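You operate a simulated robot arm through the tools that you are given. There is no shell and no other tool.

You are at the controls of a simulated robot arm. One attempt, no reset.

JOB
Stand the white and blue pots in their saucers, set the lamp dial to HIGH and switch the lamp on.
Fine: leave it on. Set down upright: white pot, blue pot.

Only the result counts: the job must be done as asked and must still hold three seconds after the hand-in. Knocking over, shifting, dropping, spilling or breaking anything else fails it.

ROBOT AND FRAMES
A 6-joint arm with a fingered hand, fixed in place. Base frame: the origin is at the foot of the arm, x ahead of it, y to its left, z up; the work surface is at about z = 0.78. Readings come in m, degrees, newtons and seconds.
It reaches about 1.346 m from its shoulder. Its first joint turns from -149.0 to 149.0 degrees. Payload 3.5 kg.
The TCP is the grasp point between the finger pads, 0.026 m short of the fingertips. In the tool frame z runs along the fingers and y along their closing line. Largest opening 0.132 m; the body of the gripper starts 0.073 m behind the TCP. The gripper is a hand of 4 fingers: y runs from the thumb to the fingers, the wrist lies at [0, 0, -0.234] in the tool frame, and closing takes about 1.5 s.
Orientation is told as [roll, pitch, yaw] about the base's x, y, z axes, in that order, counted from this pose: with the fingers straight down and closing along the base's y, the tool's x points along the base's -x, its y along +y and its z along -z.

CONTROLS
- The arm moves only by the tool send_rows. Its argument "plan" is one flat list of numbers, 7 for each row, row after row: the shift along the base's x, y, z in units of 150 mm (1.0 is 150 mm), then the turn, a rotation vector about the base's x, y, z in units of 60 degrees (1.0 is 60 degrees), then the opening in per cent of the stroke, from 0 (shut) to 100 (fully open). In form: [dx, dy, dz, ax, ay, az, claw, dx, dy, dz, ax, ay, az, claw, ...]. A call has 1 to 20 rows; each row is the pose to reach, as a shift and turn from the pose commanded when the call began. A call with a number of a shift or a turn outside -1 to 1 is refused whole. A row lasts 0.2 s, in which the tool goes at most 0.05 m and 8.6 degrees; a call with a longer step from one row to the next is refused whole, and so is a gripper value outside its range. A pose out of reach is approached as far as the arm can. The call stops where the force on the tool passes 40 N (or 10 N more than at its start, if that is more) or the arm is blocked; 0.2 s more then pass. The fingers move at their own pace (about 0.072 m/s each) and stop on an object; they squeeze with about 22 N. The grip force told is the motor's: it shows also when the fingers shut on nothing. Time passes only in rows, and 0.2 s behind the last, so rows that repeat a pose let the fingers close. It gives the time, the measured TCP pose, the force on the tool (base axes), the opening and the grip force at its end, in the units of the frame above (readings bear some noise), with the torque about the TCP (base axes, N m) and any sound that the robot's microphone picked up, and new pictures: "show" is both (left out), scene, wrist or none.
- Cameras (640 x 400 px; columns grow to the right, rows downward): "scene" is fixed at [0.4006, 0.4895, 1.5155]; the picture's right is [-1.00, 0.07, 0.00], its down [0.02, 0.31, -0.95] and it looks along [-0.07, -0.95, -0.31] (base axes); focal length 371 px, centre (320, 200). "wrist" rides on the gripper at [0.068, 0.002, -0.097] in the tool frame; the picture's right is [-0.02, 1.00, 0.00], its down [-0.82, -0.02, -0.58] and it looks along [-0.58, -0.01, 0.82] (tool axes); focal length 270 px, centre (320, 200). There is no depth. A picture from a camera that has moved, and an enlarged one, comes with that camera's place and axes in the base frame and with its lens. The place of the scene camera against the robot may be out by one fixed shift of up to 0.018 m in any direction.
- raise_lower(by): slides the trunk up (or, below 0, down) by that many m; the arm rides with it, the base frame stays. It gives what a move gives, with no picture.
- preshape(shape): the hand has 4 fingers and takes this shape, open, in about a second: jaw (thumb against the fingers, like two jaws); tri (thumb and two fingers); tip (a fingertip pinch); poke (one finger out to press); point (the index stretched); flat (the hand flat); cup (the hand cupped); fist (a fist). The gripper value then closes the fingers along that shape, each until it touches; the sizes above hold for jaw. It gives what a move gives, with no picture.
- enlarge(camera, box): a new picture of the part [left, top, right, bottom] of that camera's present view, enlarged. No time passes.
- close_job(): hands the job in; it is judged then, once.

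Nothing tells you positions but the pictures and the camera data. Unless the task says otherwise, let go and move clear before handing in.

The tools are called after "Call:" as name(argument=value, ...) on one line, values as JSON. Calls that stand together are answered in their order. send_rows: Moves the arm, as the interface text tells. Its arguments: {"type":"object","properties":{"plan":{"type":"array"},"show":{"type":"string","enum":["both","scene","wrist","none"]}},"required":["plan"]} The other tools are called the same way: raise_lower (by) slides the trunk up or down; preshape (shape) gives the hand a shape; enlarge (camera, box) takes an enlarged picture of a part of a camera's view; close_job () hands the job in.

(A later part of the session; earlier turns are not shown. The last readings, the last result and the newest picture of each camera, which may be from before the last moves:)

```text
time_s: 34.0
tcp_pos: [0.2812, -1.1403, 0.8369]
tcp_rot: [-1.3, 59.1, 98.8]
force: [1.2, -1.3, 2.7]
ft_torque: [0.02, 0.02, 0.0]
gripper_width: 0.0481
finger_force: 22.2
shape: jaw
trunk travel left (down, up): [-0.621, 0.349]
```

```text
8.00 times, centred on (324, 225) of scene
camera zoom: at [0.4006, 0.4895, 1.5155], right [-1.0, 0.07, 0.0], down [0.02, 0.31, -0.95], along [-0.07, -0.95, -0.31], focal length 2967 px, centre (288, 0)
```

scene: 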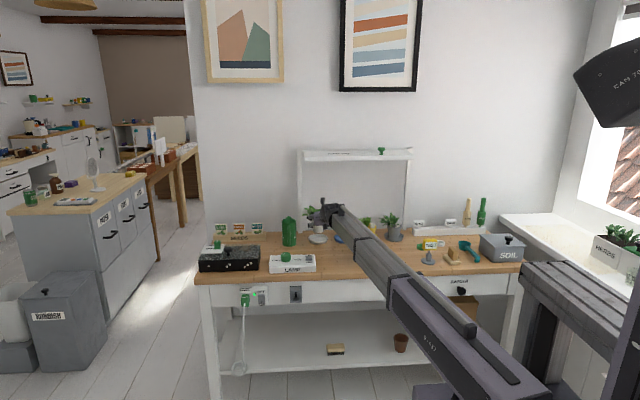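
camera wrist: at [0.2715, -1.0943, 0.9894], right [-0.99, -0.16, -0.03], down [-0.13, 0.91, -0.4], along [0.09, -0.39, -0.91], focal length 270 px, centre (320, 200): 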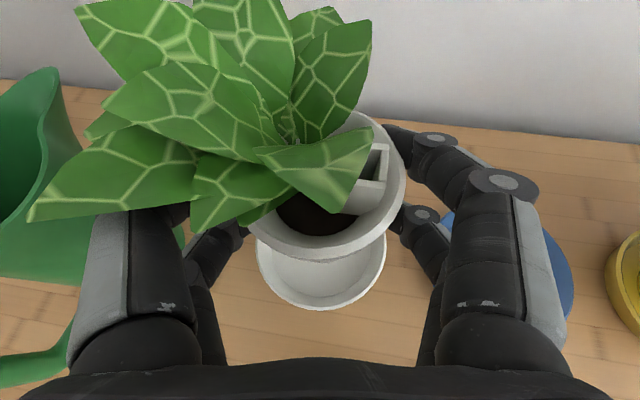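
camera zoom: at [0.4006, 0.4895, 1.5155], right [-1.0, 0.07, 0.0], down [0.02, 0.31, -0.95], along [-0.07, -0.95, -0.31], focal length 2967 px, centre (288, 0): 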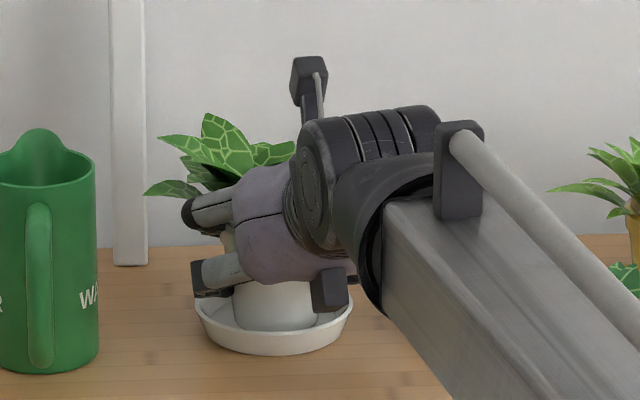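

Pot is seated (upward force 2.7 N). Opening gently.

Call:
send_rows(plan=[0, 0, 0, 0, 0, 0, 40, 0, 0, 0, 0, 0, 0, 46, 0, 0, 0, 0, 0, 0, 52, 0, 0, 0, 0, 0, 0, 58, 0, 0, 0, 0, 0, 0, 62, 0, 0, 0, 0, 0, 0, 62], show="wrist")

Call:
enlarge(camera="scene", box=[284, 200, 364, 250])

```text
time_s: 35.4
tcp_pos: [0.2826, -1.1403, 0.836]
tcp_rot: [-1.3, 58.9, 98.8]
force: [-0.3, 0.2, -0.6]
ft_torque: [-0.01, -0.02, 0.02]
gripper_width: 0.0814
finger_force: 0.1
shape: jaw
trunk travel left (down, up): [-0.621, 0.349]
camera wrist: at [0.2714, -1.0941, 0.9436], right [-0.99, -0.16, -0.03], down [-0.13, 0.91, -0.4], along [0.09, -0.39, -0.91], focal length 270 px, centre (320, 200)
```

wrist: 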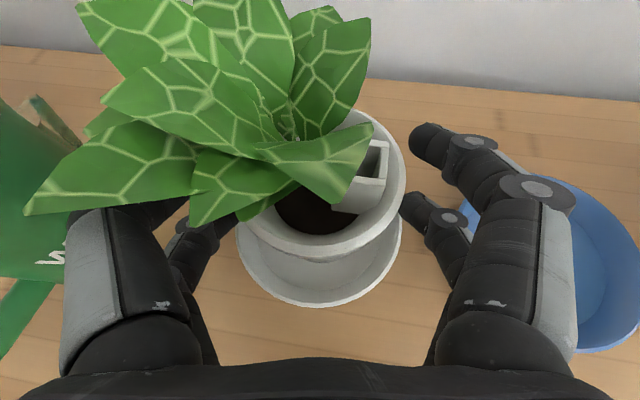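

```text
8.00 times, centred on (324, 225) of scene
camera zoom: at [0.4006, 0.4895, 1.5155], right [-1.0, 0.07, 0.0], down [0.02, 0.31, -0.95], along [-0.07, -0.95, -0.31], focal length 2967 px, centre (288, 0)
```

zoom: 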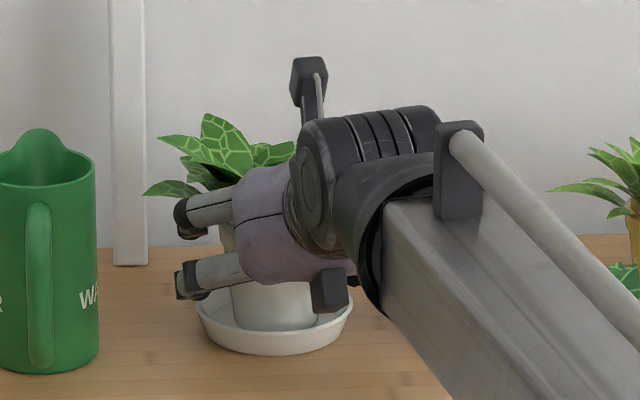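

Call:
raise_lower(by=0.006)

Call:
send_rows(plan=[-0.02, 0.13, 0, 0, 0, 0, 64, -0.04, 0.26, 0, 0, 0, 0, 64, -0.065, 0.42, 0, 0, 0, 0, 64, -0.09, 0.58, 0, 0, 0, 0, 64, -0.115, 0.74, 0, 0, 0, 0, 64, -0.14, 0.9, 0, 0, 0, 0, 64], show="wrist")

Call:
enlarge(camera="scene", box=[264, 200, 424, 300])

```text
time_s: 35.9
tcp_pos: [0.2825, -1.1395, 0.8416]
tcp_rot: [-1.3, 58.9, 98.8]
force: [0.2, 0.2, -0.1]
ft_torque: [-0.03, 0.06, 0.0]
gripper_width: 0.0813
finger_force: 0.0
shape: jaw
trunk travel left (down, up): [-0.627, 0.343]
```

```text
time_s: 37.3
tcp_pos: [0.2623, -1.0048, 0.8409]
tcp_rot: [-1.2, 59.0, 98.9]
force: [0.3, -0.1, -0.1]
ft_torque: [0.01, 0.03, 0.02]
gripper_width: 0.0842
finger_force: 0.0
shape: jaw
trunk travel left (down, up): [-0.627, 0.343]
camera wrist: at [0.2506, -0.9585, 0.9495], right [-0.99, -0.16, -0.03], down [-0.13, 0.91, -0.4], along [0.09, -0.39, -0.92], focal length 270 px, centre (320, 200)
```

wrist: 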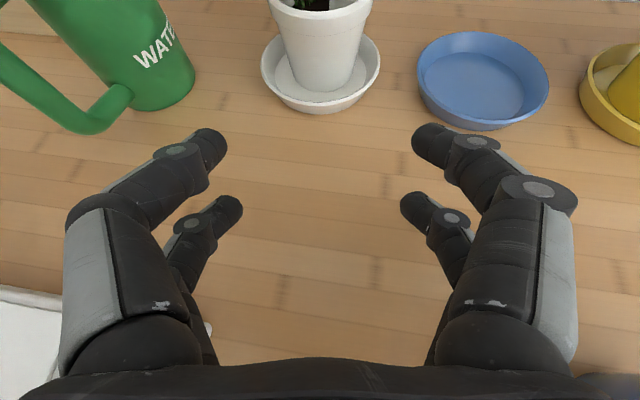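

```text
4.00 times, centred on (344, 250) of scene
camera zoom: at [0.4006, 0.4895, 1.5155], right [-1.0, 0.07, 0.0], down [0.02, 0.31, -0.95], along [-0.07, -0.95, -0.31], focal length 1484 px, centre (224, 0)
```

zoom: 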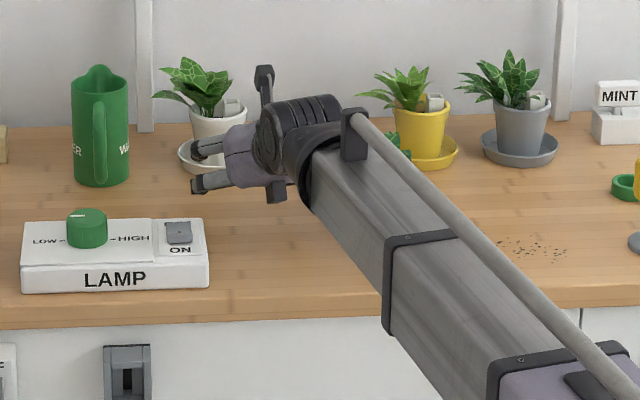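

White pot stands in its saucer. Raising and moving back to view the blue pot.

Call:
raise_lower(by=0.14)

Call:
send_rows(plan=[-0.14, 0.2, 0, 0, 0, 0, 68, -0.28, 0.4, 0, 0, 0, 0, 68, -0.43, 0.6, 0, 0, 0, 0, 68, -0.58, 0.8, 0, 0, 0, 0, 68, -0.73, 1, 0, 0, 0, 0, 68, -0.88, 1, 0, 0, 0, 0, 68, -1, 1, 0, 0, 0, 0, 68], show="wrist")

Call:
enlarge(camera="wrist", box=[220, 60, 420, 220])

```text
time_s: 39.0
tcp_pos: [0.2616, -1.005, 0.9815]
tcp_rot: [-1.4, 59.0, 98.9]
force: [0.2, 0.0, -1.1]
ft_torque: [0.01, 0.06, 0.01]
gripper_width: 0.0842
finger_force: 0.0
shape: jaw
trunk travel left (down, up): [-0.767, 0.203]
```

```text
time_s: 40.6
tcp_pos: [0.1121, -0.8554, 0.982]
tcp_rot: [-1.3, 59.1, 98.8]
force: [-0.7, 0.9, 0.0]
ft_torque: [0.0, 0.0, 0.0]
gripper_width: 0.0895
finger_force: 0.0
shape: jaw
trunk travel left (down, up): [-0.767, 0.203]
camera wrist: at [0.101, -0.8092, 1.0895], right [-0.99, -0.16, -0.03], down [-0.13, 0.91, -0.4], along [0.09, -0.39, -0.91], focal length 270 px, centre (320, 200)
```

wrist: 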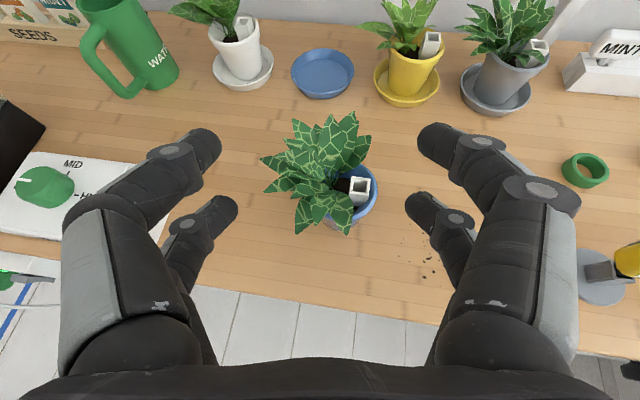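

```text
2.50 times, centred on (320, 140) of wrist
camera zoom: at [0.101, -0.8092, 1.0895], right [-0.99, -0.16, -0.03], down [-0.13, 0.91, -0.4], along [0.09, -0.39, -0.91], focal length 676 px, centre (320, 350)
```

zoom: 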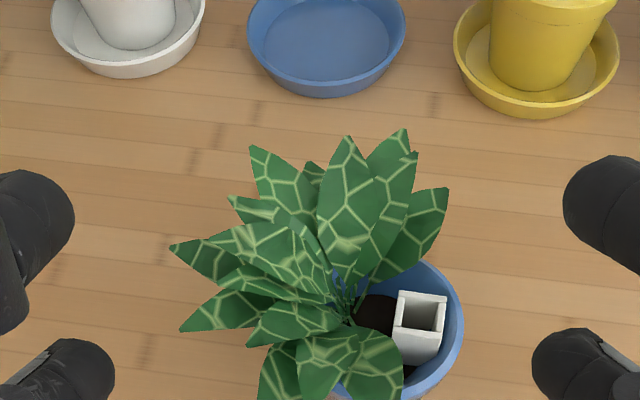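

Call:
enlarge(camera="wrist", box=[250, 130, 410, 250])

Call:
enlarge(camera="scene", box=[290, 200, 410, 275])

```text
3.33 times, centred on (330, 190) of wrist
camera zoom: at [0.101, -0.8092, 1.0895], right [-0.99, -0.16, -0.03], down [-0.13, 0.91, -0.4], along [0.09, -0.39, -0.91], focal length 901 px, centre (287, 233)
```

zoom: 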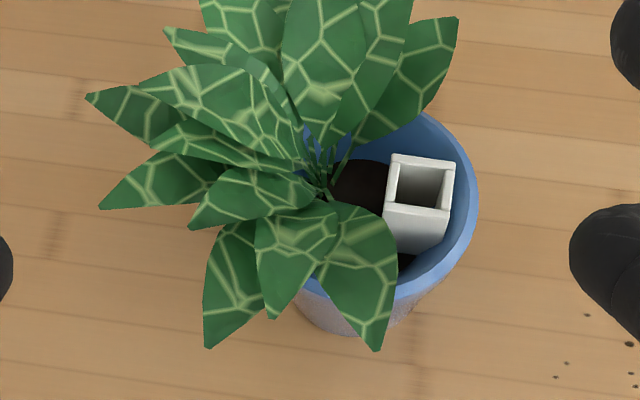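

```text
5.33 times, centred on (350, 238) of scene
camera zoom: at [0.4006, 0.4895, 1.5155], right [-1.0, 0.07, 0.0], down [0.02, 0.31, -0.95], along [-0.07, -0.95, -0.31], focal length 1978 px, centre (160, 0)
```

zoom: 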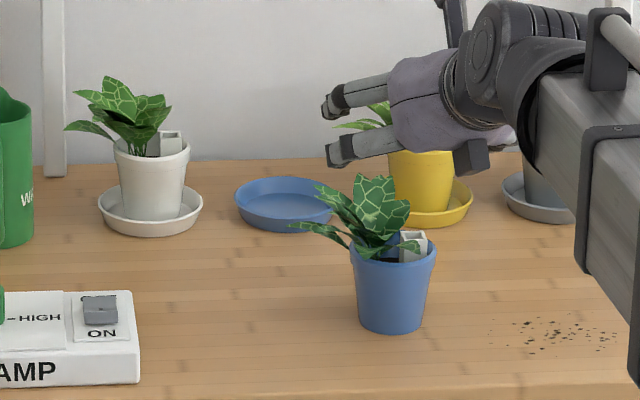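

White pot is good. I put the blue pot at about (0.1055, -0.928). Going to its pre-grasp and lowering.

Call:
send_rows(plan=[-0.065, 0.04, 0, 0, 0, 0, 70, -0.131, 0.08, 0, 0, 0, 0, 70, -0.131, 0.08, 0, 0, 0, 0, 70], show="none")

Call:
raise_lower(by=-0.148)

Call:
send_rows(plan=[0, 0, 0, 0, 0, 0, 70], show="both")

```text
time_s: 41.4
tcp_pos: [0.0915, -0.8434, 0.9813]
tcp_rot: [-1.3, 59.0, 98.8]
force: [0.2, 0.1, -0.2]
ft_torque: [-0.01, -0.01, -0.02]
gripper_width: 0.0919
finger_force: 0.1
shape: jaw
trunk travel left (down, up): [-0.767, 0.203]
```

```text
time_s: 43.1
tcp_pos: [0.0917, -0.8419, 0.8339]
tcp_rot: [-1.2, 59.0, 98.8]
force: [0.1, -0.4, 0.1]
ft_torque: [-0.03, -0.03, -0.06]
gripper_width: 0.092
finger_force: 0.0
shape: jaw
trunk travel left (down, up): [-0.619, 0.351]
```

```text
time_s: 43.5
tcp_pos: [0.0923, -0.8427, 0.8352]
tcp_rot: [-1.3, 59.0, 98.7]
force: [0.1, 0.2, -0.8]
ft_torque: [-0.01, -0.01, 0.0]
gripper_width: 0.0919
finger_force: 0.0
shape: jaw
trunk travel left (down, up): [-0.619, 0.351]
camera wrist: at [0.0811, -0.797, 0.9415], right [-0.99, -0.16, -0.03], down [-0.13, 0.91, -0.4], along [0.09, -0.39, -0.92], focal length 270 px, centre (320, 200)
```

scene: 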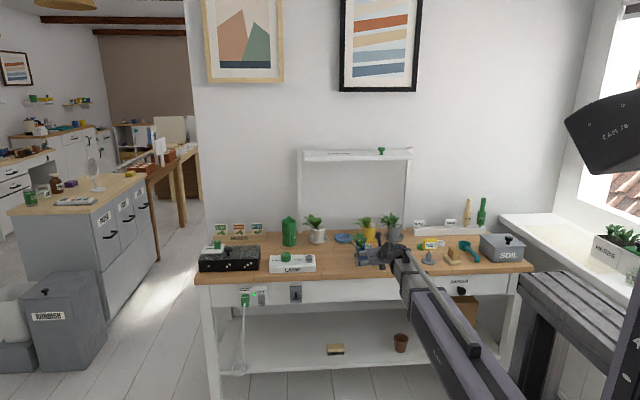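
wrist: 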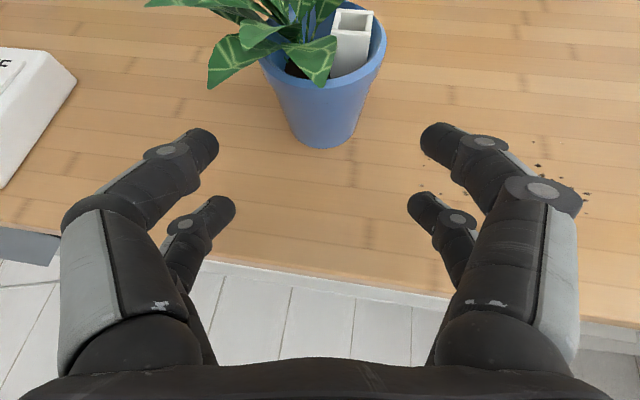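

Call:
send_rows(plan=[0.02, -0.14, 0, 0, 0, 0, 70, 0.04, -0.28, 0, 0, 0, 0, 70, 0.06, -0.42, 0, 0, 0, 0, 70, 0.08, -0.575, 0, 0, 0, 0, 70, 0.08, -0.575, 0, 0, 0, 0, 70], show="wrist")

```text
time_s: 44.7
tcp_pos: [0.104, -0.9288, 0.8336]
tcp_rot: [-1.4, 59.0, 98.8]
force: [-0.2, -0.1, 0.1]
ft_torque: [0.03, -0.01, 0.02]
gripper_width: 0.0922
finger_force: 0.1
shape: jaw
trunk travel left (down, up): [-0.619, 0.351]
camera wrist: at [0.093, -0.8833, 0.9415], right [-0.99, -0.16, -0.03], down [-0.13, 0.91, -0.4], along [0.09, -0.39, -0.91], focal length 270 px, centre (320, 200)
```

wrist: 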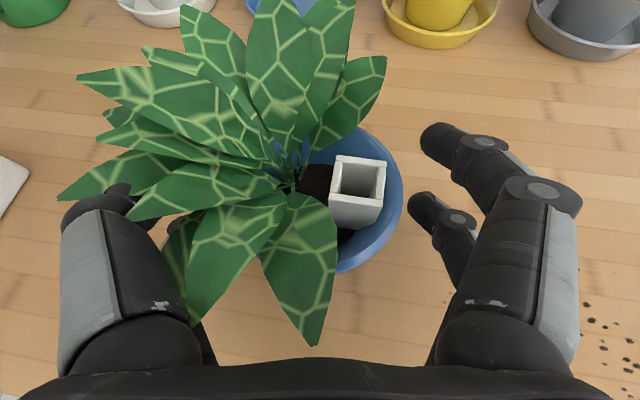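

Call:
send_rows(plan=[0, 0, 0, 0, 0, 0, 57, 0, 0, 0, 0, 0, 0, 47, 0, 0, 0, 0, 0, 0, 37, 0, 0, 0, 0, 0, 0, 20, 0, 0, 0, 0, 0, 0, 0, 0, 0, 0, 0, 0, 0, 0, 0, 0, 0, 0, 0, 0, 0], show="none")

Call:
raise_lower(by=0.05)

Call:
send_rows(plan=[0, 0, 0, 0, 0, 0, 0], show="both")

Call:
enlarge(camera="scene", box=[290, 200, 450, 300])

```text
time_s: 46.3
tcp_pos: [0.1039, -0.9291, 0.8343]
tcp_rot: [-1.3, 59.0, 98.8]
force: [0.0, -1.0, 1.0]
ft_torque: [0.07, -0.02, -0.02]
gripper_width: 0.0456
finger_force: 21.9
shape: jaw
trunk travel left (down, up): [-0.619, 0.351]
```

```text
time_s: 47.2
tcp_pos: [0.1033, -0.9282, 0.8842]
tcp_rot: [-1.4, 59.0, 98.9]
force: [0.5, -0.6, -2.2]
ft_torque: [0.01, -0.01, 0.0]
gripper_width: 0.0456
finger_force: 22.1
shape: jaw
trunk travel left (down, up): [-0.669, 0.301]
```

```text
time_s: 47.6
tcp_pos: [0.1035, -0.9289, 0.8828]
tcp_rot: [-1.2, 59.0, 98.8]
force: [-0.5, -0.1, -2.2]
ft_torque: [0.04, -0.01, 0.01]
gripper_width: 0.0458
finger_force: 21.6
shape: jaw
trunk travel left (down, up): [-0.669, 0.301]
camera wrist: at [0.093, -0.8832, 0.9914], right [-0.99, -0.16, -0.03], down [-0.13, 0.91, -0.4], along [0.09, -0.39, -0.92], focal length 270 px, centre (320, 200)
```

scene: 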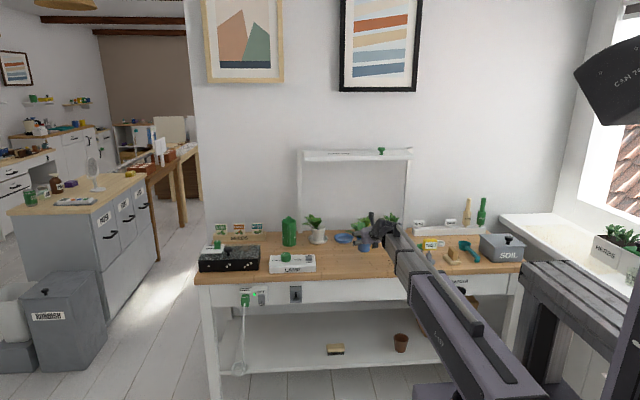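
wrist: 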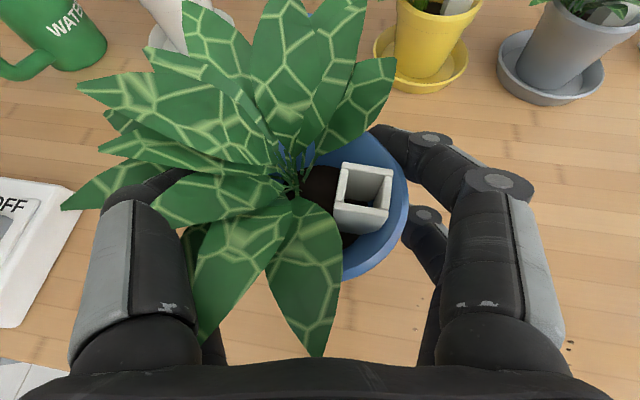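

```text
4.00 times, centred on (370, 250) of scene
camera zoom: at [0.4006, 0.4895, 1.5155], right [-1.0, 0.07, 0.0], down [0.02, 0.31, -0.95], along [-0.07, -0.95, -0.31], focal length 1484 px, centre (120, 0)
```

zoom: 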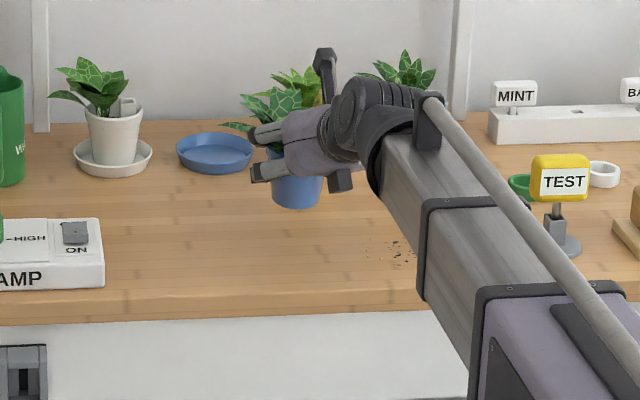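

Call:
enlarge(camera="scene", box=[344, 215, 392, 255])

Call:
enlarge(camera="wrist", box=[240, 100, 440, 300])

```text
10.00 times, centred on (368, 235) of scene
camera zoom: at [0.4006, 0.4895, 1.5155], right [-1.0, 0.07, 0.0], down [0.02, 0.31, -0.95], along [-0.07, -0.95, -0.31], focal length 3709 px, centre (-160, -150)
```

zoom: 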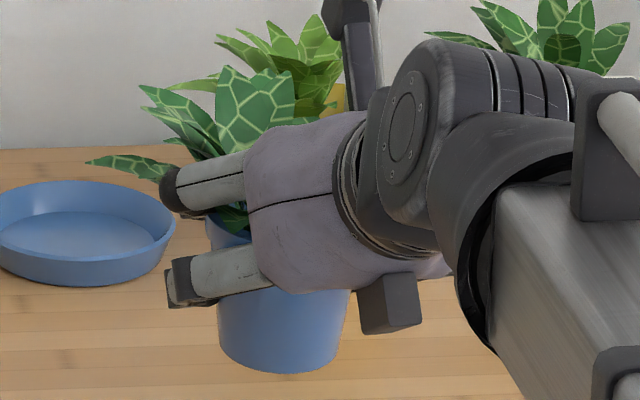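

```text
2.00 times, centred on (340, 200) of wrist
camera zoom: at [0.093, -0.8832, 0.9914], right [-0.99, -0.16, -0.03], down [-0.13, 0.91, -0.4], along [0.09, -0.39, -0.92], focal length 541 px, centre (280, 200)
```

zoom: 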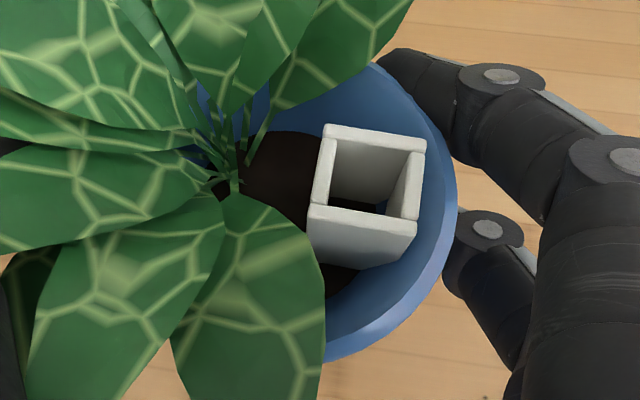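

Lifted with only a slight shift in the hand. Carrying to the blue saucer at (0.160, -1.142).

Call:
send_rows(plan=[0.045, -0.17, 0, 0, 0, 0, 0, 0.09, -0.34, 0, 0, 0, 0, 0, 0.134, -0.5, 0, 0, 0, 0, 0, 0.18, -0.67, 0, 0, 0, 0, 0, 0.225, -0.84, 0, 0, 0, 0, 0, 0.268, -1, 0, 0, 0, 0, 0, 0.268, -1, 0, 0, 0, 0, 0], show="none")

Call:
send_rows(plan=[0.04, -0.15, 0, 0, 0, 0, 0, 0.08, -0.29, 0, 0, 0, 0, 0, 0.115, -0.43, 0, 0, 0, 0, 0, 0.115, -0.43, 0, 0, 0, 0, 0, 0.115, -0.43, 0, 0, 0, 0, 0], show="both")

Call:
enlarge(camera="scene", box=[304, 200, 384, 250])

```text
time_s: 49.2
tcp_pos: [0.1458, -1.0799, 0.8833]
tcp_rot: [-1.3, 59.1, 98.8]
force: [-1.3, -0.4, -2.4]
ft_torque: [-0.01, -0.02, 0.0]
gripper_width: 0.0453
finger_force: 22.3
shape: jaw
trunk travel left (down, up): [-0.669, 0.301]
```

```text
time_s: 50.4
tcp_pos: [0.162, -1.1432, 0.8826]
tcp_rot: [-1.2, 59.1, 98.8]
force: [-0.7, -0.1, -2.3]
ft_torque: [-0.01, -0.02, -0.02]
gripper_width: 0.0455
finger_force: 22.3
shape: jaw
trunk travel left (down, up): [-0.669, 0.301]
camera wrist: at [0.1511, -1.098, 0.9912], right [-0.99, -0.16, -0.03], down [-0.13, 0.91, -0.4], along [0.09, -0.39, -0.92], focal length 270 px, centre (320, 200)
```

scene: 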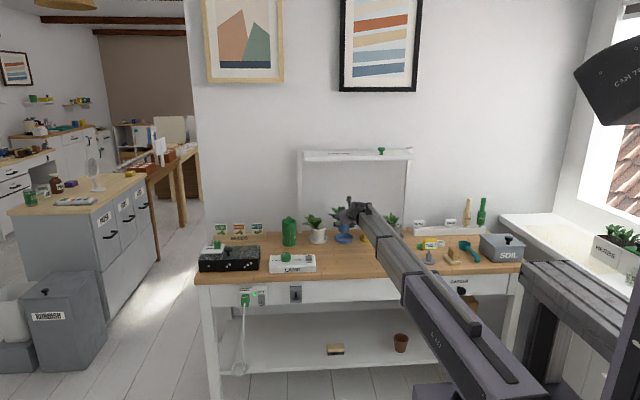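
wrist: 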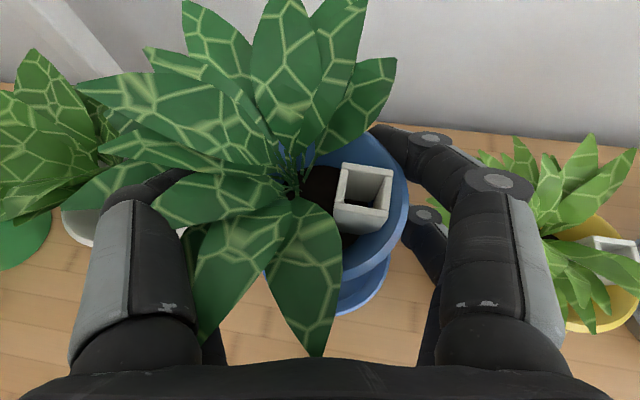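

```text
8.00 times, centred on (344, 225) of scene
camera zoom: at [0.4006, 0.4895, 1.5155], right [-1.0, 0.07, 0.0], down [0.02, 0.31, -0.95], along [-0.07, -0.95, -0.31], focal length 2967 px, centre (128, 0)
```

zoom: 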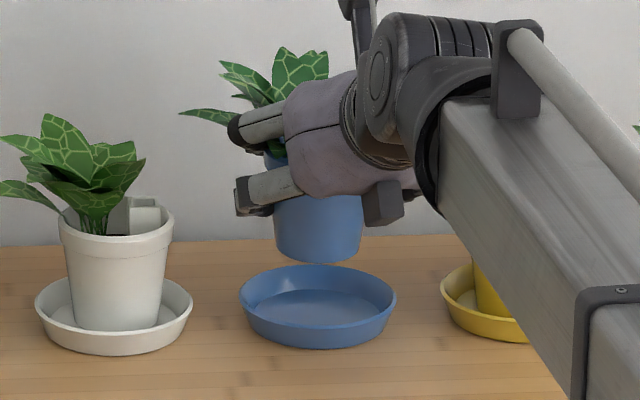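

Aligned. Lowering in stages.

Call:
raise_lower(by=-0.038)

Call:
raise_lower(by=-0.004)

Call:
enlarge(camera="scene", box=[304, 200, 384, 250])

```text
time_s: 51.2
tcp_pos: [0.1629, -1.1445, 0.8449]
tcp_rot: [-1.3, 59.0, 98.8]
force: [-0.4, 0.1, -2.6]
ft_torque: [0.0, -0.02, 0.0]
gripper_width: 0.0452
finger_force: 22.0
shape: jaw
trunk travel left (down, up): [-0.631, 0.339]
```

```text
time_s: 51.8
tcp_pos: [0.1625, -1.1441, 0.8397]
tcp_rot: [-1.3, 59.1, 98.8]
force: [0.1, 0.3, -2.2]
ft_torque: [-0.01, -0.03, -0.03]
gripper_width: 0.0455
finger_force: 21.5
shape: jaw
trunk travel left (down, up): [-0.627, 0.343]
```

```text
8.00 times, centred on (344, 225) of scene
camera zoom: at [0.4006, 0.4895, 1.5155], right [-1.0, 0.07, 0.0], down [0.02, 0.31, -0.95], along [-0.07, -0.95, -0.31], focal length 2967 px, centre (128, 0)
```

zoom: 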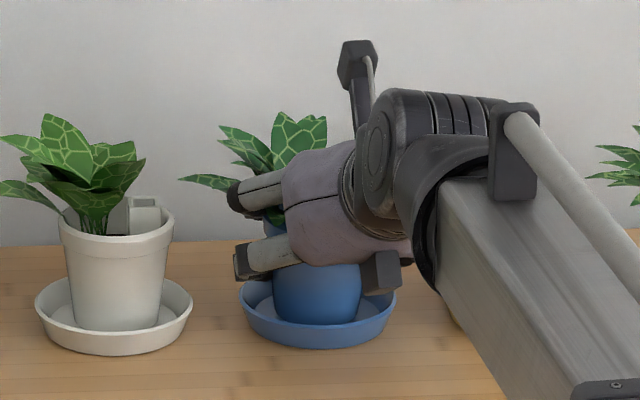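

Call:
raise_lower(by=-0.002)

Call:
raise_lower(by=-0.001)

```text
time_s: 52.3
tcp_pos: [0.1622, -1.1437, 0.8389]
tcp_rot: [-1.3, 59.1, 98.8]
force: [-0.2, -1.3, -0.5]
ft_torque: [0.05, -0.01, 0.01]
gripper_width: 0.0449
finger_force: 22.1
shape: jaw
trunk travel left (down, up): [-0.625, 0.345]
```

```text
time_s: 52.8
tcp_pos: [0.1629, -1.1433, 0.8388]
tcp_rot: [-1.3, 59.0, 98.7]
force: [0.3, -0.7, 2.0]
ft_torque: [0.06, 0.04, 0.0]
gripper_width: 0.0454
finger_force: 22.1
shape: jaw
trunk travel left (down, up): [-0.624, 0.346]
```

Seated (2 N up). Opening gently.

Call:
send_rows(plan=[0, 0, 0, 0, 0, 0, 38, 0, 0, 0, 0, 0, 0, 44, 0, 0, 0, 0, 0, 0, 50, 0, 0, 0, 0, 0, 0, 56, 0, 0, 0, 0, 0, 0, 62, 0, 0, 0, 0, 0, 0, 62], show="wrist")

Call:
enlarge(camera="scene", box=[304, 200, 384, 250])

```text
time_s: 54.2
tcp_pos: [0.1621, -1.1427, 0.8392]
tcp_rot: [-1.4, 59.0, 98.8]
force: [0.4, 0.2, -0.2]
ft_torque: [-0.03, 0.0, -0.03]
gripper_width: 0.0814
finger_force: 0.0
shape: jaw
trunk travel left (down, up): [-0.624, 0.346]
camera wrist: at [0.1511, -1.0978, 0.9464], right [-0.99, -0.16, -0.03], down [-0.13, 0.91, -0.4], along [0.09, -0.39, -0.92], focal length 270 px, centre (320, 200)
```

wrist: 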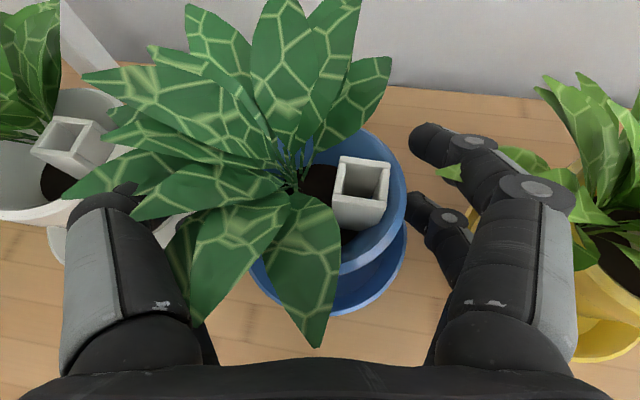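

```text
8.00 times, centred on (344, 225) of scene
camera zoom: at [0.4006, 0.4895, 1.5155], right [-1.0, 0.07, 0.0], down [0.02, 0.31, -0.95], along [-0.07, -0.95, -0.31], focal length 2967 px, centre (128, 0)
```

zoom: 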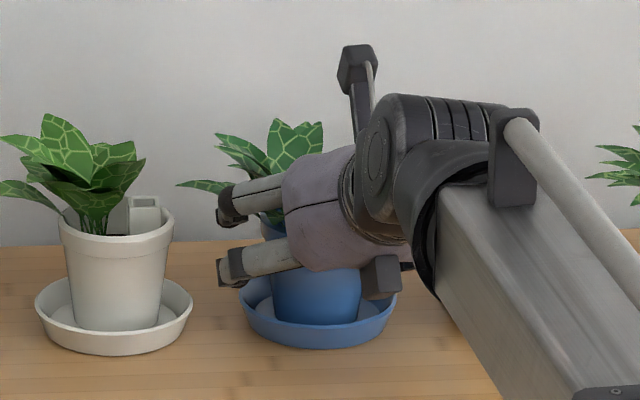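

Released. Raise a few millimetres, back away, then lift clear.

Call:
raise_lower(by=0.005)

Call:
send_rows(plan=[-0.02, 0.13, 0, 0, 0, 0, 64, -0.04, 0.26, 0, 0, 0, 0, 64, -0.065, 0.42, 0, 0, 0, 0, 64, -0.09, 0.58, 0, 0, 0, 0, 64, -0.115, 0.74, 0, 0, 0, 0, 64, -0.14, 0.9, 0, 0, 0, 0, 64], show="wrist")

Call:
raise_lower(by=0.2)

Call:
enlarge(camera="scene", box=[284, 200, 412, 280])

```text
time_s: 54.7
tcp_pos: [0.1634, -1.1431, 0.8434]
tcp_rot: [-1.3, 59.1, 98.8]
force: [0.0, -0.4, 0.7]
ft_torque: [0.03, -0.01, -0.01]
gripper_width: 0.0812
finger_force: 0.1
shape: jaw
trunk travel left (down, up): [-0.629, 0.341]
```

```text
time_s: 56.1
tcp_pos: [0.1406, -1.0074, 0.8432]
tcp_rot: [-1.2, 59.0, 98.7]
force: [0.4, 0.6, 0.1]
ft_torque: [-0.01, 0.0, -0.02]
gripper_width: 0.084
finger_force: 0.0
shape: jaw
trunk travel left (down, up): [-0.629, 0.341]
camera wrist: at [0.1296, -0.9625, 0.9514], right [-0.99, -0.16, -0.03], down [-0.13, 0.91, -0.4], along [0.09, -0.39, -0.92], focal length 270 px, centre (320, 200)
```

wrist: 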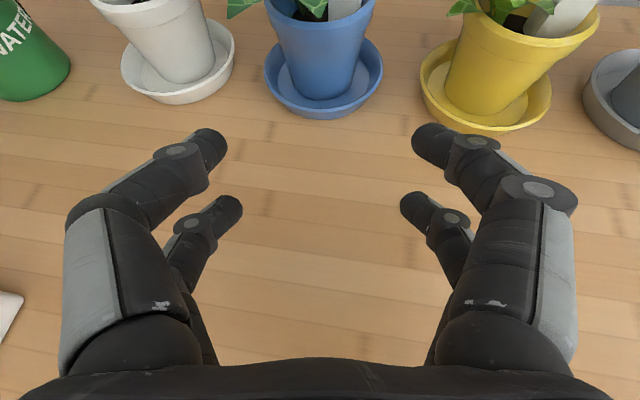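

```text
time_s: 58.3
tcp_pos: [0.1403, -1.0096, 1.0428]
tcp_rot: [-1.4, 59.0, 98.8]
force: [0.2, 0.9, -0.8]
ft_torque: [-0.01, -0.01, 0.01]
gripper_width: 0.0842
finger_force: 0.0
shape: jaw
trunk travel left (down, up): [-0.829, 0.141]
```

```text
5.00 times, centred on (348, 240) of scene
camera zoom: at [0.4006, 0.4895, 1.5155], right [-1.0, 0.07, 0.0], down [0.02, 0.31, -0.95], along [-0.07, -0.95, -0.31], focal length 1854 px, centre (180, 0)
```

zoom: 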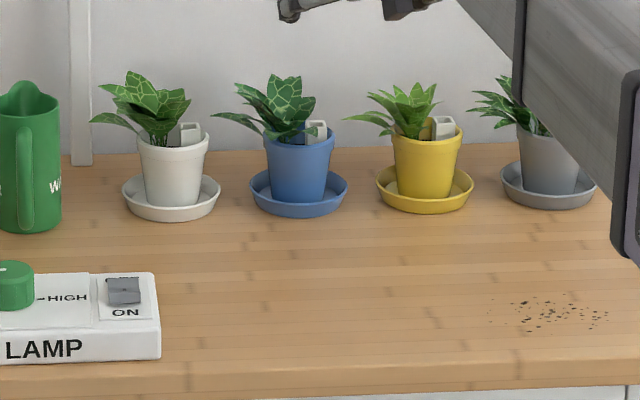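

Both pots stand upright in their saucers. Now the dial: I place it at about (0.435, -0.894), top z ≈ 0.83. I'll raise, straighten the hand to vertical while moving toward it.

Call:
raise_lower(by=0.1)

Call:
send_rows(plan=[0.125, 0.096, -0.165, 0.121, 0.021, 0, 70, 0.25, 0.193, -0.314, 0.242, 0.043, 0, 70, 0.375, 0.289, -0.444, 0.363, 0.064, 0, 70, 0.5, 0.385, -0.555, 0.485, 0.086, 0, 70, 0.625, 0.48, -0.642, 0.606, 0.107, 0, 70, 0.75, 0.578, -0.705, 0.727, 0.128, 0, 70, 0.875, 0.674, -0.743, 0.848, 0.15, 0, 70, 1, 0.77, -0.757, 0.969, 0.171, 0, 70, 1, 0.77, -0.757, 0.969, 0.171, 0, 70], show="scene")

```text
time_s: 59.6
tcp_pos: [0.1412, -1.0085, 1.1439]
tcp_rot: [-1.3, 59.0, 98.9]
force: [0.1, 0.4, -0.1]
ft_torque: [-0.02, -0.01, -0.03]
gripper_width: 0.0842
finger_force: 0.1
shape: jaw
trunk travel left (down, up): [-0.929, 0.041]
```

```text
time_s: 61.6
tcp_pos: [0.2907, -0.8919, 1.0297]
tcp_rot: [-0.3, -0.3, 99.5]
force: [0.1, 1.0, 0.5]
ft_torque: [0.02, 0.01, -0.01]
gripper_width: 0.0921
finger_force: 0.1
shape: jaw
trunk travel left (down, up): [-0.929, 0.041]
```

scene: 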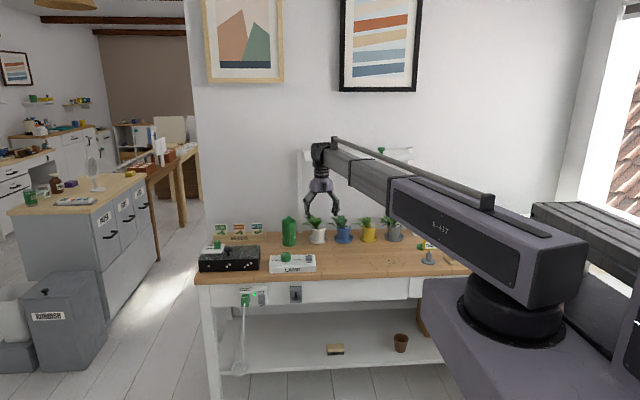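

Call:
send_rows(plan=[0.137, 0, 0, 0, 0, 0.1416, 70, 0.275, 0, 0, 0, 0, 0.2832, 70, 0.41, 0, 0, 0, 0, 0.4248, 70, 0.55, 0, 0, 0, 0, 0.5664, 70, 0.69, 0, 0, 0, 0, 0.708, 70, 0.82, 0, 0, 0, 0, 0.8496, 70, 0.962, -0.013, 0, 0, 0, 0.991, 70], show="none")

Call:
send_rows(plan=[0, 0, 0, 0, 0, 0.1416, 70, 0, 0, 0, 0, 0, 0.2832, 70, 0, 0, 0, 0, 0, 0.4248, 70, 0, 0, 0, 0, 0, 0.5664, 70, 0, 0, 0, 0, 0, 0.708, 70, 0, 0, 0, 0, 0, 0.8496, 70, 0, 0, 0, 0, 0, 0.991, 70], show="none")

Call:
send_rows(plan=[0, 0, 0, 0, 0, 0.1416, 70, 0, 0, 0, 0, 0, 0.2832, 70, 0, 0, 0, 0, 0, 0.4248, 70, 0, 0, 0, 0, 0, 0.5664, 70, 0, 0, 0, 0, 0, 0.708, 70, 0, 0, 0, 0, 0, 0.8496, 70, 0, 0, 0, 0, 0, 0.991, 70], show="none")

Call:
send_rows(plan=[0, 0, 0, 0, 0, 0.12, 70, 0, 0, 0, 0, 0, 0.24, 70, 0, 0, 0, 0, 0, 0.36, 70, 0, 0, 0, 0, 0, 0.36, 70], show="both")

```text
time_s: 63.2
tcp_pos: [0.4362, -0.895, 1.0306]
tcp_rot: [-0.3, 0.0, 159.1]
force: [0.2, 0.4, 0.0]
ft_torque: [-0.02, -0.03, -0.03]
gripper_width: 0.0921
finger_force: 0.0
shape: jaw
trunk travel left (down, up): [-0.929, 0.041]
```

```text
time_s: 64.8
tcp_pos: [0.4346, -0.8941, 1.0303]
tcp_rot: [-0.3, -0.1, -141.5]
force: [-0.2, 0.2, 0.1]
ft_torque: [0.02, 0.03, -0.03]
gripper_width: 0.0921
finger_force: 0.1
shape: jaw
trunk travel left (down, up): [-0.929, 0.041]
```

```text
time_s: 66.4
tcp_pos: [0.4355, -0.8951, 1.0312]
tcp_rot: [-0.3, -0.1, -82.1]
force: [-0.2, 0.0, -0.3]
ft_torque: [-0.01, 0.0, 0.0]
gripper_width: 0.0921
finger_force: 0.0
shape: jaw
trunk travel left (down, up): [-0.929, 0.041]
```

```text
time_s: 67.4
tcp_pos: [0.4358, -0.8947, 1.0298]
tcp_rot: [-0.3, -0.1, -60.6]
force: [-0.2, -0.5, 0.4]
ft_torque: [-0.01, -0.01, -0.02]
gripper_width: 0.0921
finger_force: 0.0
shape: jaw
trunk travel left (down, up): [-0.929, 0.041]
camera wrist: at [0.4034, -0.835, 1.1264], right [0.88, 0.47, -0.01], down [0.39, -0.72, 0.58], along [0.27, -0.51, -0.82], focal length 270 px, centre (320, 200)
```

scene: 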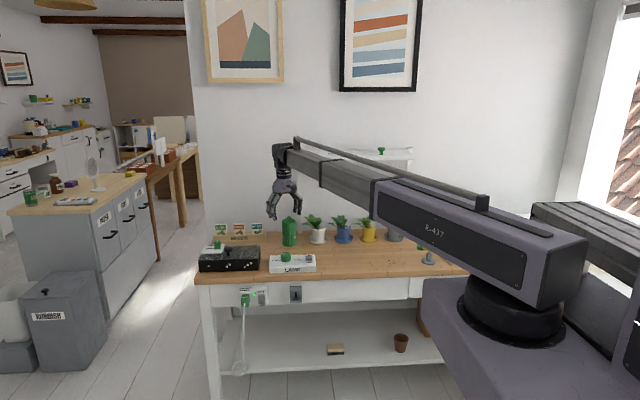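
wrist: 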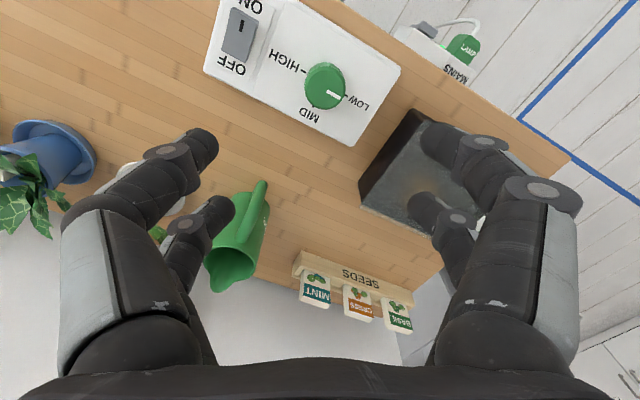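

Call:
enlarge(camera="wrist", box=[200, 0, 408, 150])

```text
2.67 times, centred on (304, 75) of wrist
camera zoom: at [0.4034, -0.835, 1.1264], right [0.88, 0.47, -0.01], down [0.39, -0.72, 0.58], along [0.27, -0.51, -0.82], focal length 721 px, centre (363, 533)
```

zoom: 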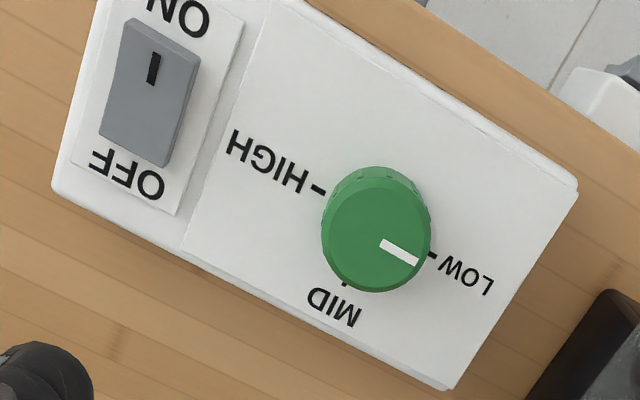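

Call:
send_rows(plan=[0.025, 0.015, 0, 0, 0, 0, 62, 0.025, 0.015, 0, 0, 0, 0, 62], show="none")

Call:
raise_lower(by=-0.14)

Call:
send_rows(plan=[0, 0, 0, 0, 0, 0, 62], show="both")

Call:
enlarge(camera="scene", box=[216, 190, 344, 290])

```text
time_s: 68.0
tcp_pos: [0.44, -0.8931, 1.0308]
tcp_rot: [-0.2, -0.1, -60.6]
force: [-0.3, -0.2, -0.6]
ft_torque: [0.01, 0.02, -0.01]
gripper_width: 0.0824
finger_force: 0.2
shape: jaw
trunk travel left (down, up): [-0.929, 0.041]
```

```text
time_s: 69.7
tcp_pos: [0.4386, -0.8936, 0.8891]
tcp_rot: [-0.3, -0.1, -60.6]
force: [1.3, 0.3, -0.1]
ft_torque: [0.02, 0.0, -0.02]
gripper_width: 0.0822
finger_force: 0.0
shape: jaw
trunk travel left (down, up): [-0.789, 0.181]
```

```text
time_s: 70.1
tcp_pos: [0.4396, -0.8939, 0.8891]
tcp_rot: [-0.3, -0.2, -60.6]
force: [0.3, 0.9, -0.7]
ft_torque: [-0.01, 0.02, 0.03]
gripper_width: 0.0823
finger_force: 0.1
shape: jaw
trunk travel left (down, up): [-0.789, 0.181]
camera wrist: at [0.4074, -0.8328, 0.9864], right [0.88, 0.47, -0.01], down [0.38, -0.72, 0.58], along [0.27, -0.51, -0.82], focal length 270 px, centre (320, 200)
```

scene: 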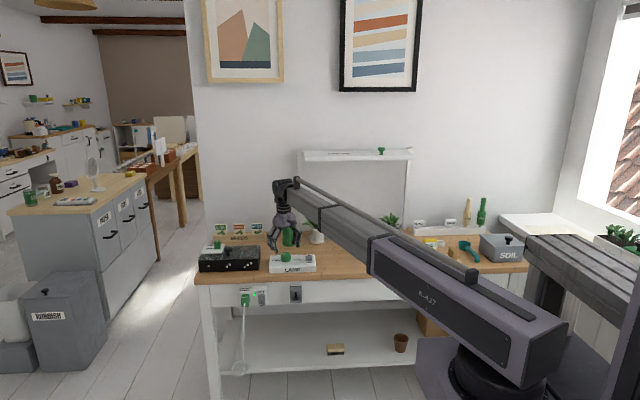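
wrist: 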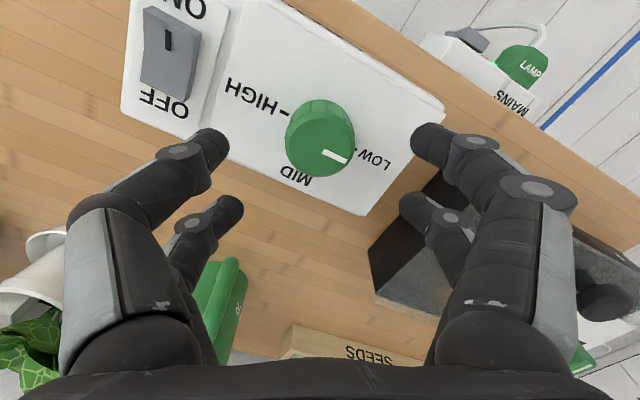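

```text
4.00 times, centred on (280, 240) of scene
camera zoom: at [0.4006, 0.4895, 1.5155], right [-1.0, 0.07, 0.0], down [0.02, 0.31, -0.95], along [-0.07, -0.95, -0.31], focal length 1484 px, centre (480, 40)
```

zoom: 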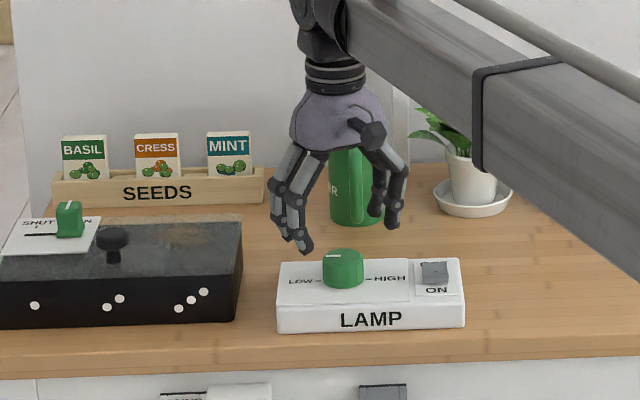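

Call:
raise_lower(by=-0.047)

Call:
send_rows(plan=[0, 0, 0, 0, 0, 0, 62], show="both")

Call:
enlarge(camera="scene", box=[232, 210, 328, 285])

```text
time_s: 71.0
tcp_pos: [0.4393, -0.8926, 0.8429]
tcp_rot: [-0.3, -0.1, -60.6]
force: [0.4, 0.7, 0.2]
ft_torque: [0.01, 0.02, -0.04]
gripper_width: 0.0824
finger_force: 0.0
shape: jaw
trunk travel left (down, up): [-0.742, 0.228]
```

```text
time_s: 71.4
tcp_pos: [0.439, -0.8928, 0.8426]
tcp_rot: [-0.4, -0.1, -60.7]
force: [-0.4, 0.2, -0.2]
ft_torque: [-0.02, -0.02, 0.0]
gripper_width: 0.0823
finger_force: 0.0
shape: jaw
trunk travel left (down, up): [-0.742, 0.228]
camera wrist: at [0.4074, -0.8328, 0.9394], right [0.88, 0.47, -0.01], down [0.38, -0.72, 0.58], along [0.27, -0.51, -0.82], focal length 270 px, centre (320, 200)
```

scene: 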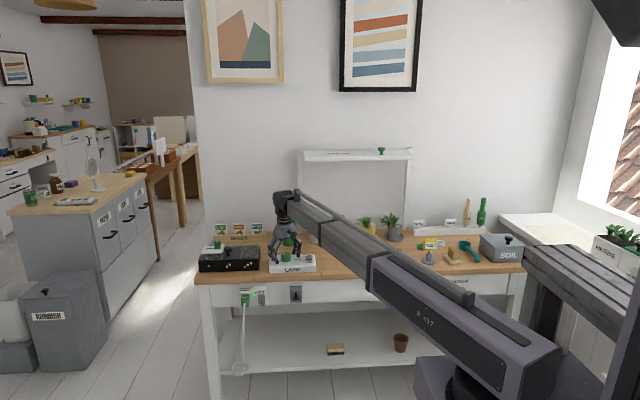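
wrist: 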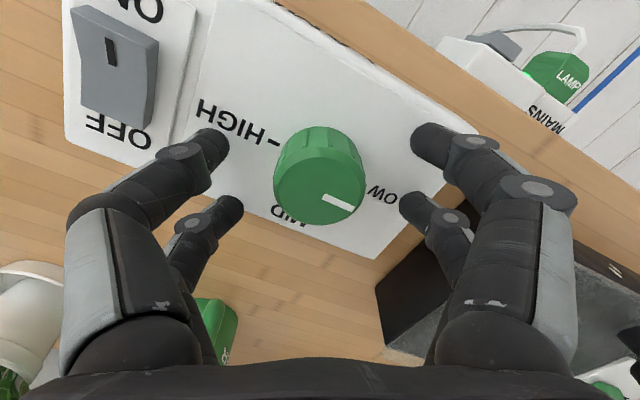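

```text
5.33 times, centred on (280, 248) of scene
camera zoom: at [0.4006, 0.4895, 1.5155], right [-1.0, 0.07, 0.0], down [0.02, 0.31, -0.95], along [-0.07, -0.95, -0.31], focal length 1978 px, centre (533, -53)
```

zoom: 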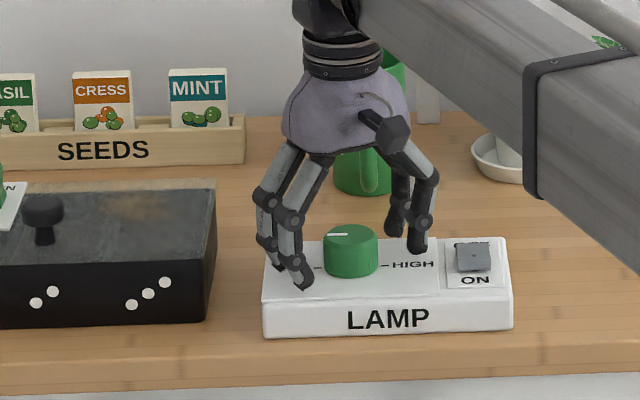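

The hand is centred over the dial. A touch lower, then grip.

Call:
raise_lower(by=-0.004)

Call:
send_rows(plan=[0, -0.01, 0, 0, 0, 0, 50, 0, -0.01, 0, 0, 0, 0, 40, 0, -0.01, 0, 0, 0, 0, 30, 0, -0.01, 0, 0, 0, 0, 15, 0, -0.01, 0, 0, 0, 0, 0, 0, -0.01, 0, 0, 0, 0, 0, 0, -0.01, 0, 0, 0, 0, 0], show="wrist")

```text
time_s: 71.9
tcp_pos: [0.4389, -0.8925, 0.8399]
tcp_rot: [-0.3, 0.0, -60.6]
force: [0.5, -0.6, 5.0]
ft_torque: [0.13, -0.29, -0.05]
gripper_width: 0.0818
finger_force: 0.1
shape: jaw
trunk travel left (down, up): [-0.738, 0.232]
```

```text
time_s: 73.5
tcp_pos: [0.4389, -0.8946, 0.8404]
tcp_rot: [-0.3, -0.1, -60.7]
force: [-2.1, -0.7, 1.7]
ft_torque: [0.06, 0.23, 0.06]
gripper_width: 0.0232
finger_force: 21.9
shape: jaw
trunk travel left (down, up): [-0.738, 0.232]
camera wrist: at [0.407, -0.8344, 0.9355], right [0.88, 0.47, -0.01], down [0.38, -0.72, 0.58], along [0.27, -0.51, -0.82], focal length 270 px, centre (320, 200)
```

wrist: 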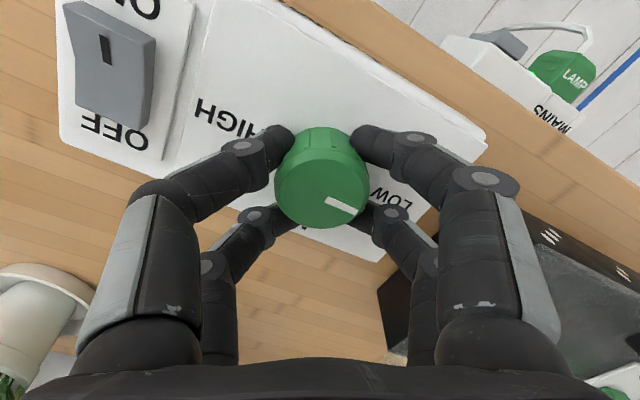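

Gripped the dial. Turning clockwise (seen from above) toward MID/HIGH in stages.

Call:
send_rows(plan=[0, 0, 0, 0, 0, -0.1, 0, 0, 0, 0, 0, 0, -0.2, 0, 0, 0, 0, 0, 0, -0.3, 0, 0, 0, 0, 0, 0, -0.4, 0, 0, 0, 0, 0, 0, -0.5, 0, 0, 0, 0, 0, 0, -0.5, 0], show="wrist")

```text
time_s: 74.9
tcp_pos: [0.438, -0.8944, 0.8393]
tcp_rot: [-0.3, -0.1, -90.8]
force: [-10.9, 1.1, 0.0]
ft_torque: [0.12, 0.43, 0.11]
gripper_width: 0.0226
finger_force: 21.7
shape: jaw
trunk travel left (down, up): [-0.738, 0.232]
camera wrist: at [0.4413, -0.8269, 0.9357], right [1.0, -0.04, -0.01], down [-0.03, -0.82, 0.58], along [-0.03, -0.58, -0.82], focal length 270 px, centre (320, 200)
```

wrist: 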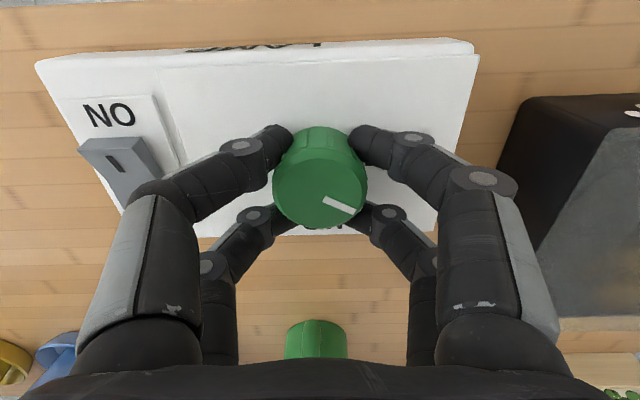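

Call:
send_rows(plan=[-0.015, 0, 0, 0, 0, -0.02, 0, -0.015, 0, 0, 0, 0, -0.1, 0, -0.015, 0, 0, 0, 0, -0.2, 0, -0.015, 0, 0, 0, 0, -0.3, 0, -0.015, 0, 0, 0, 0, -0.3, 0], show="none")

```text
time_s: 76.1
tcp_pos: [0.4367, -0.8956, 0.8401]
tcp_rot: [-0.3, -0.1, -108.7]
force: [-2.0, -0.5, 1.1]
ft_torque: [0.08, 0.17, 0.02]
gripper_width: 0.0227
finger_force: 21.8
shape: jaw
trunk travel left (down, up): [-0.738, 0.232]
```

Call:
send_rows(plan=[0, 0, 0, 0, 0, -0.12, 0, 0, 0, 0, 0, 0, -0.24, 0, 0, 0, 0, 0, 0, -0.36, 0, 0, 0, 0, 0, 0, -0.48, 0, 0, 0, 0, 0, 0, -0.6, 0, 0, 0, 0, 0, 0, -0.7, 0, 0, 0, 0, 0, 0, -0.7, 0], show="wrist")

```text
time_s: 77.7
tcp_pos: [0.4355, -0.8941, 0.8399]
tcp_rot: [-0.4, -0.1, -150.8]
force: [-9.7, 9.6, -4.3]
ft_torque: [0.42, 0.23, 0.05]
gripper_width: 0.0226
finger_force: 22.3
shape: jaw
trunk travel left (down, up): [-0.738, 0.232]
camera wrist: at [0.4969, -0.8631, 0.9359], right [0.47, -0.88, -0.01], down [-0.72, -0.38, 0.58], along [-0.51, -0.27, -0.82], focal length 270 px, centre (320, 200)
```

wrist: 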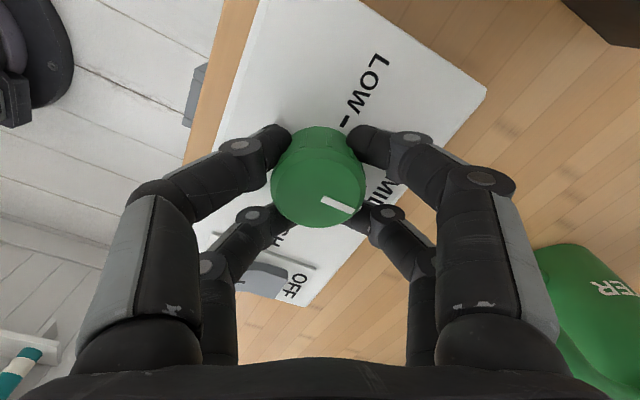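

Call:
send_rows(plan=[-0.007, 0.007, 0, 0, 0, -0.05, 0, -0.014, 0.014, 0, 0, 0, -0.15, 0, -0.014, 0.014, 0, 0, 0, -0.25, 0, -0.014, 0.016, 0, 0, 0, -0.35, 0, -0.014, 0.018, 0, 0, 0, -0.45, 0, -0.014, 0.018, 0, 0, 0, -0.45, 0], show="none")

```text
time_s: 79.1
tcp_pos: [0.4352, -0.8915, 0.8408]
tcp_rot: [-0.3, 0.0, -177.8]
force: [1.1, -3.0, 5.1]
ft_torque: [0.1, -0.11, 0.04]
gripper_width: 0.0223
finger_force: 22.5
shape: jaw
trunk travel left (down, up): [-0.738, 0.232]
```

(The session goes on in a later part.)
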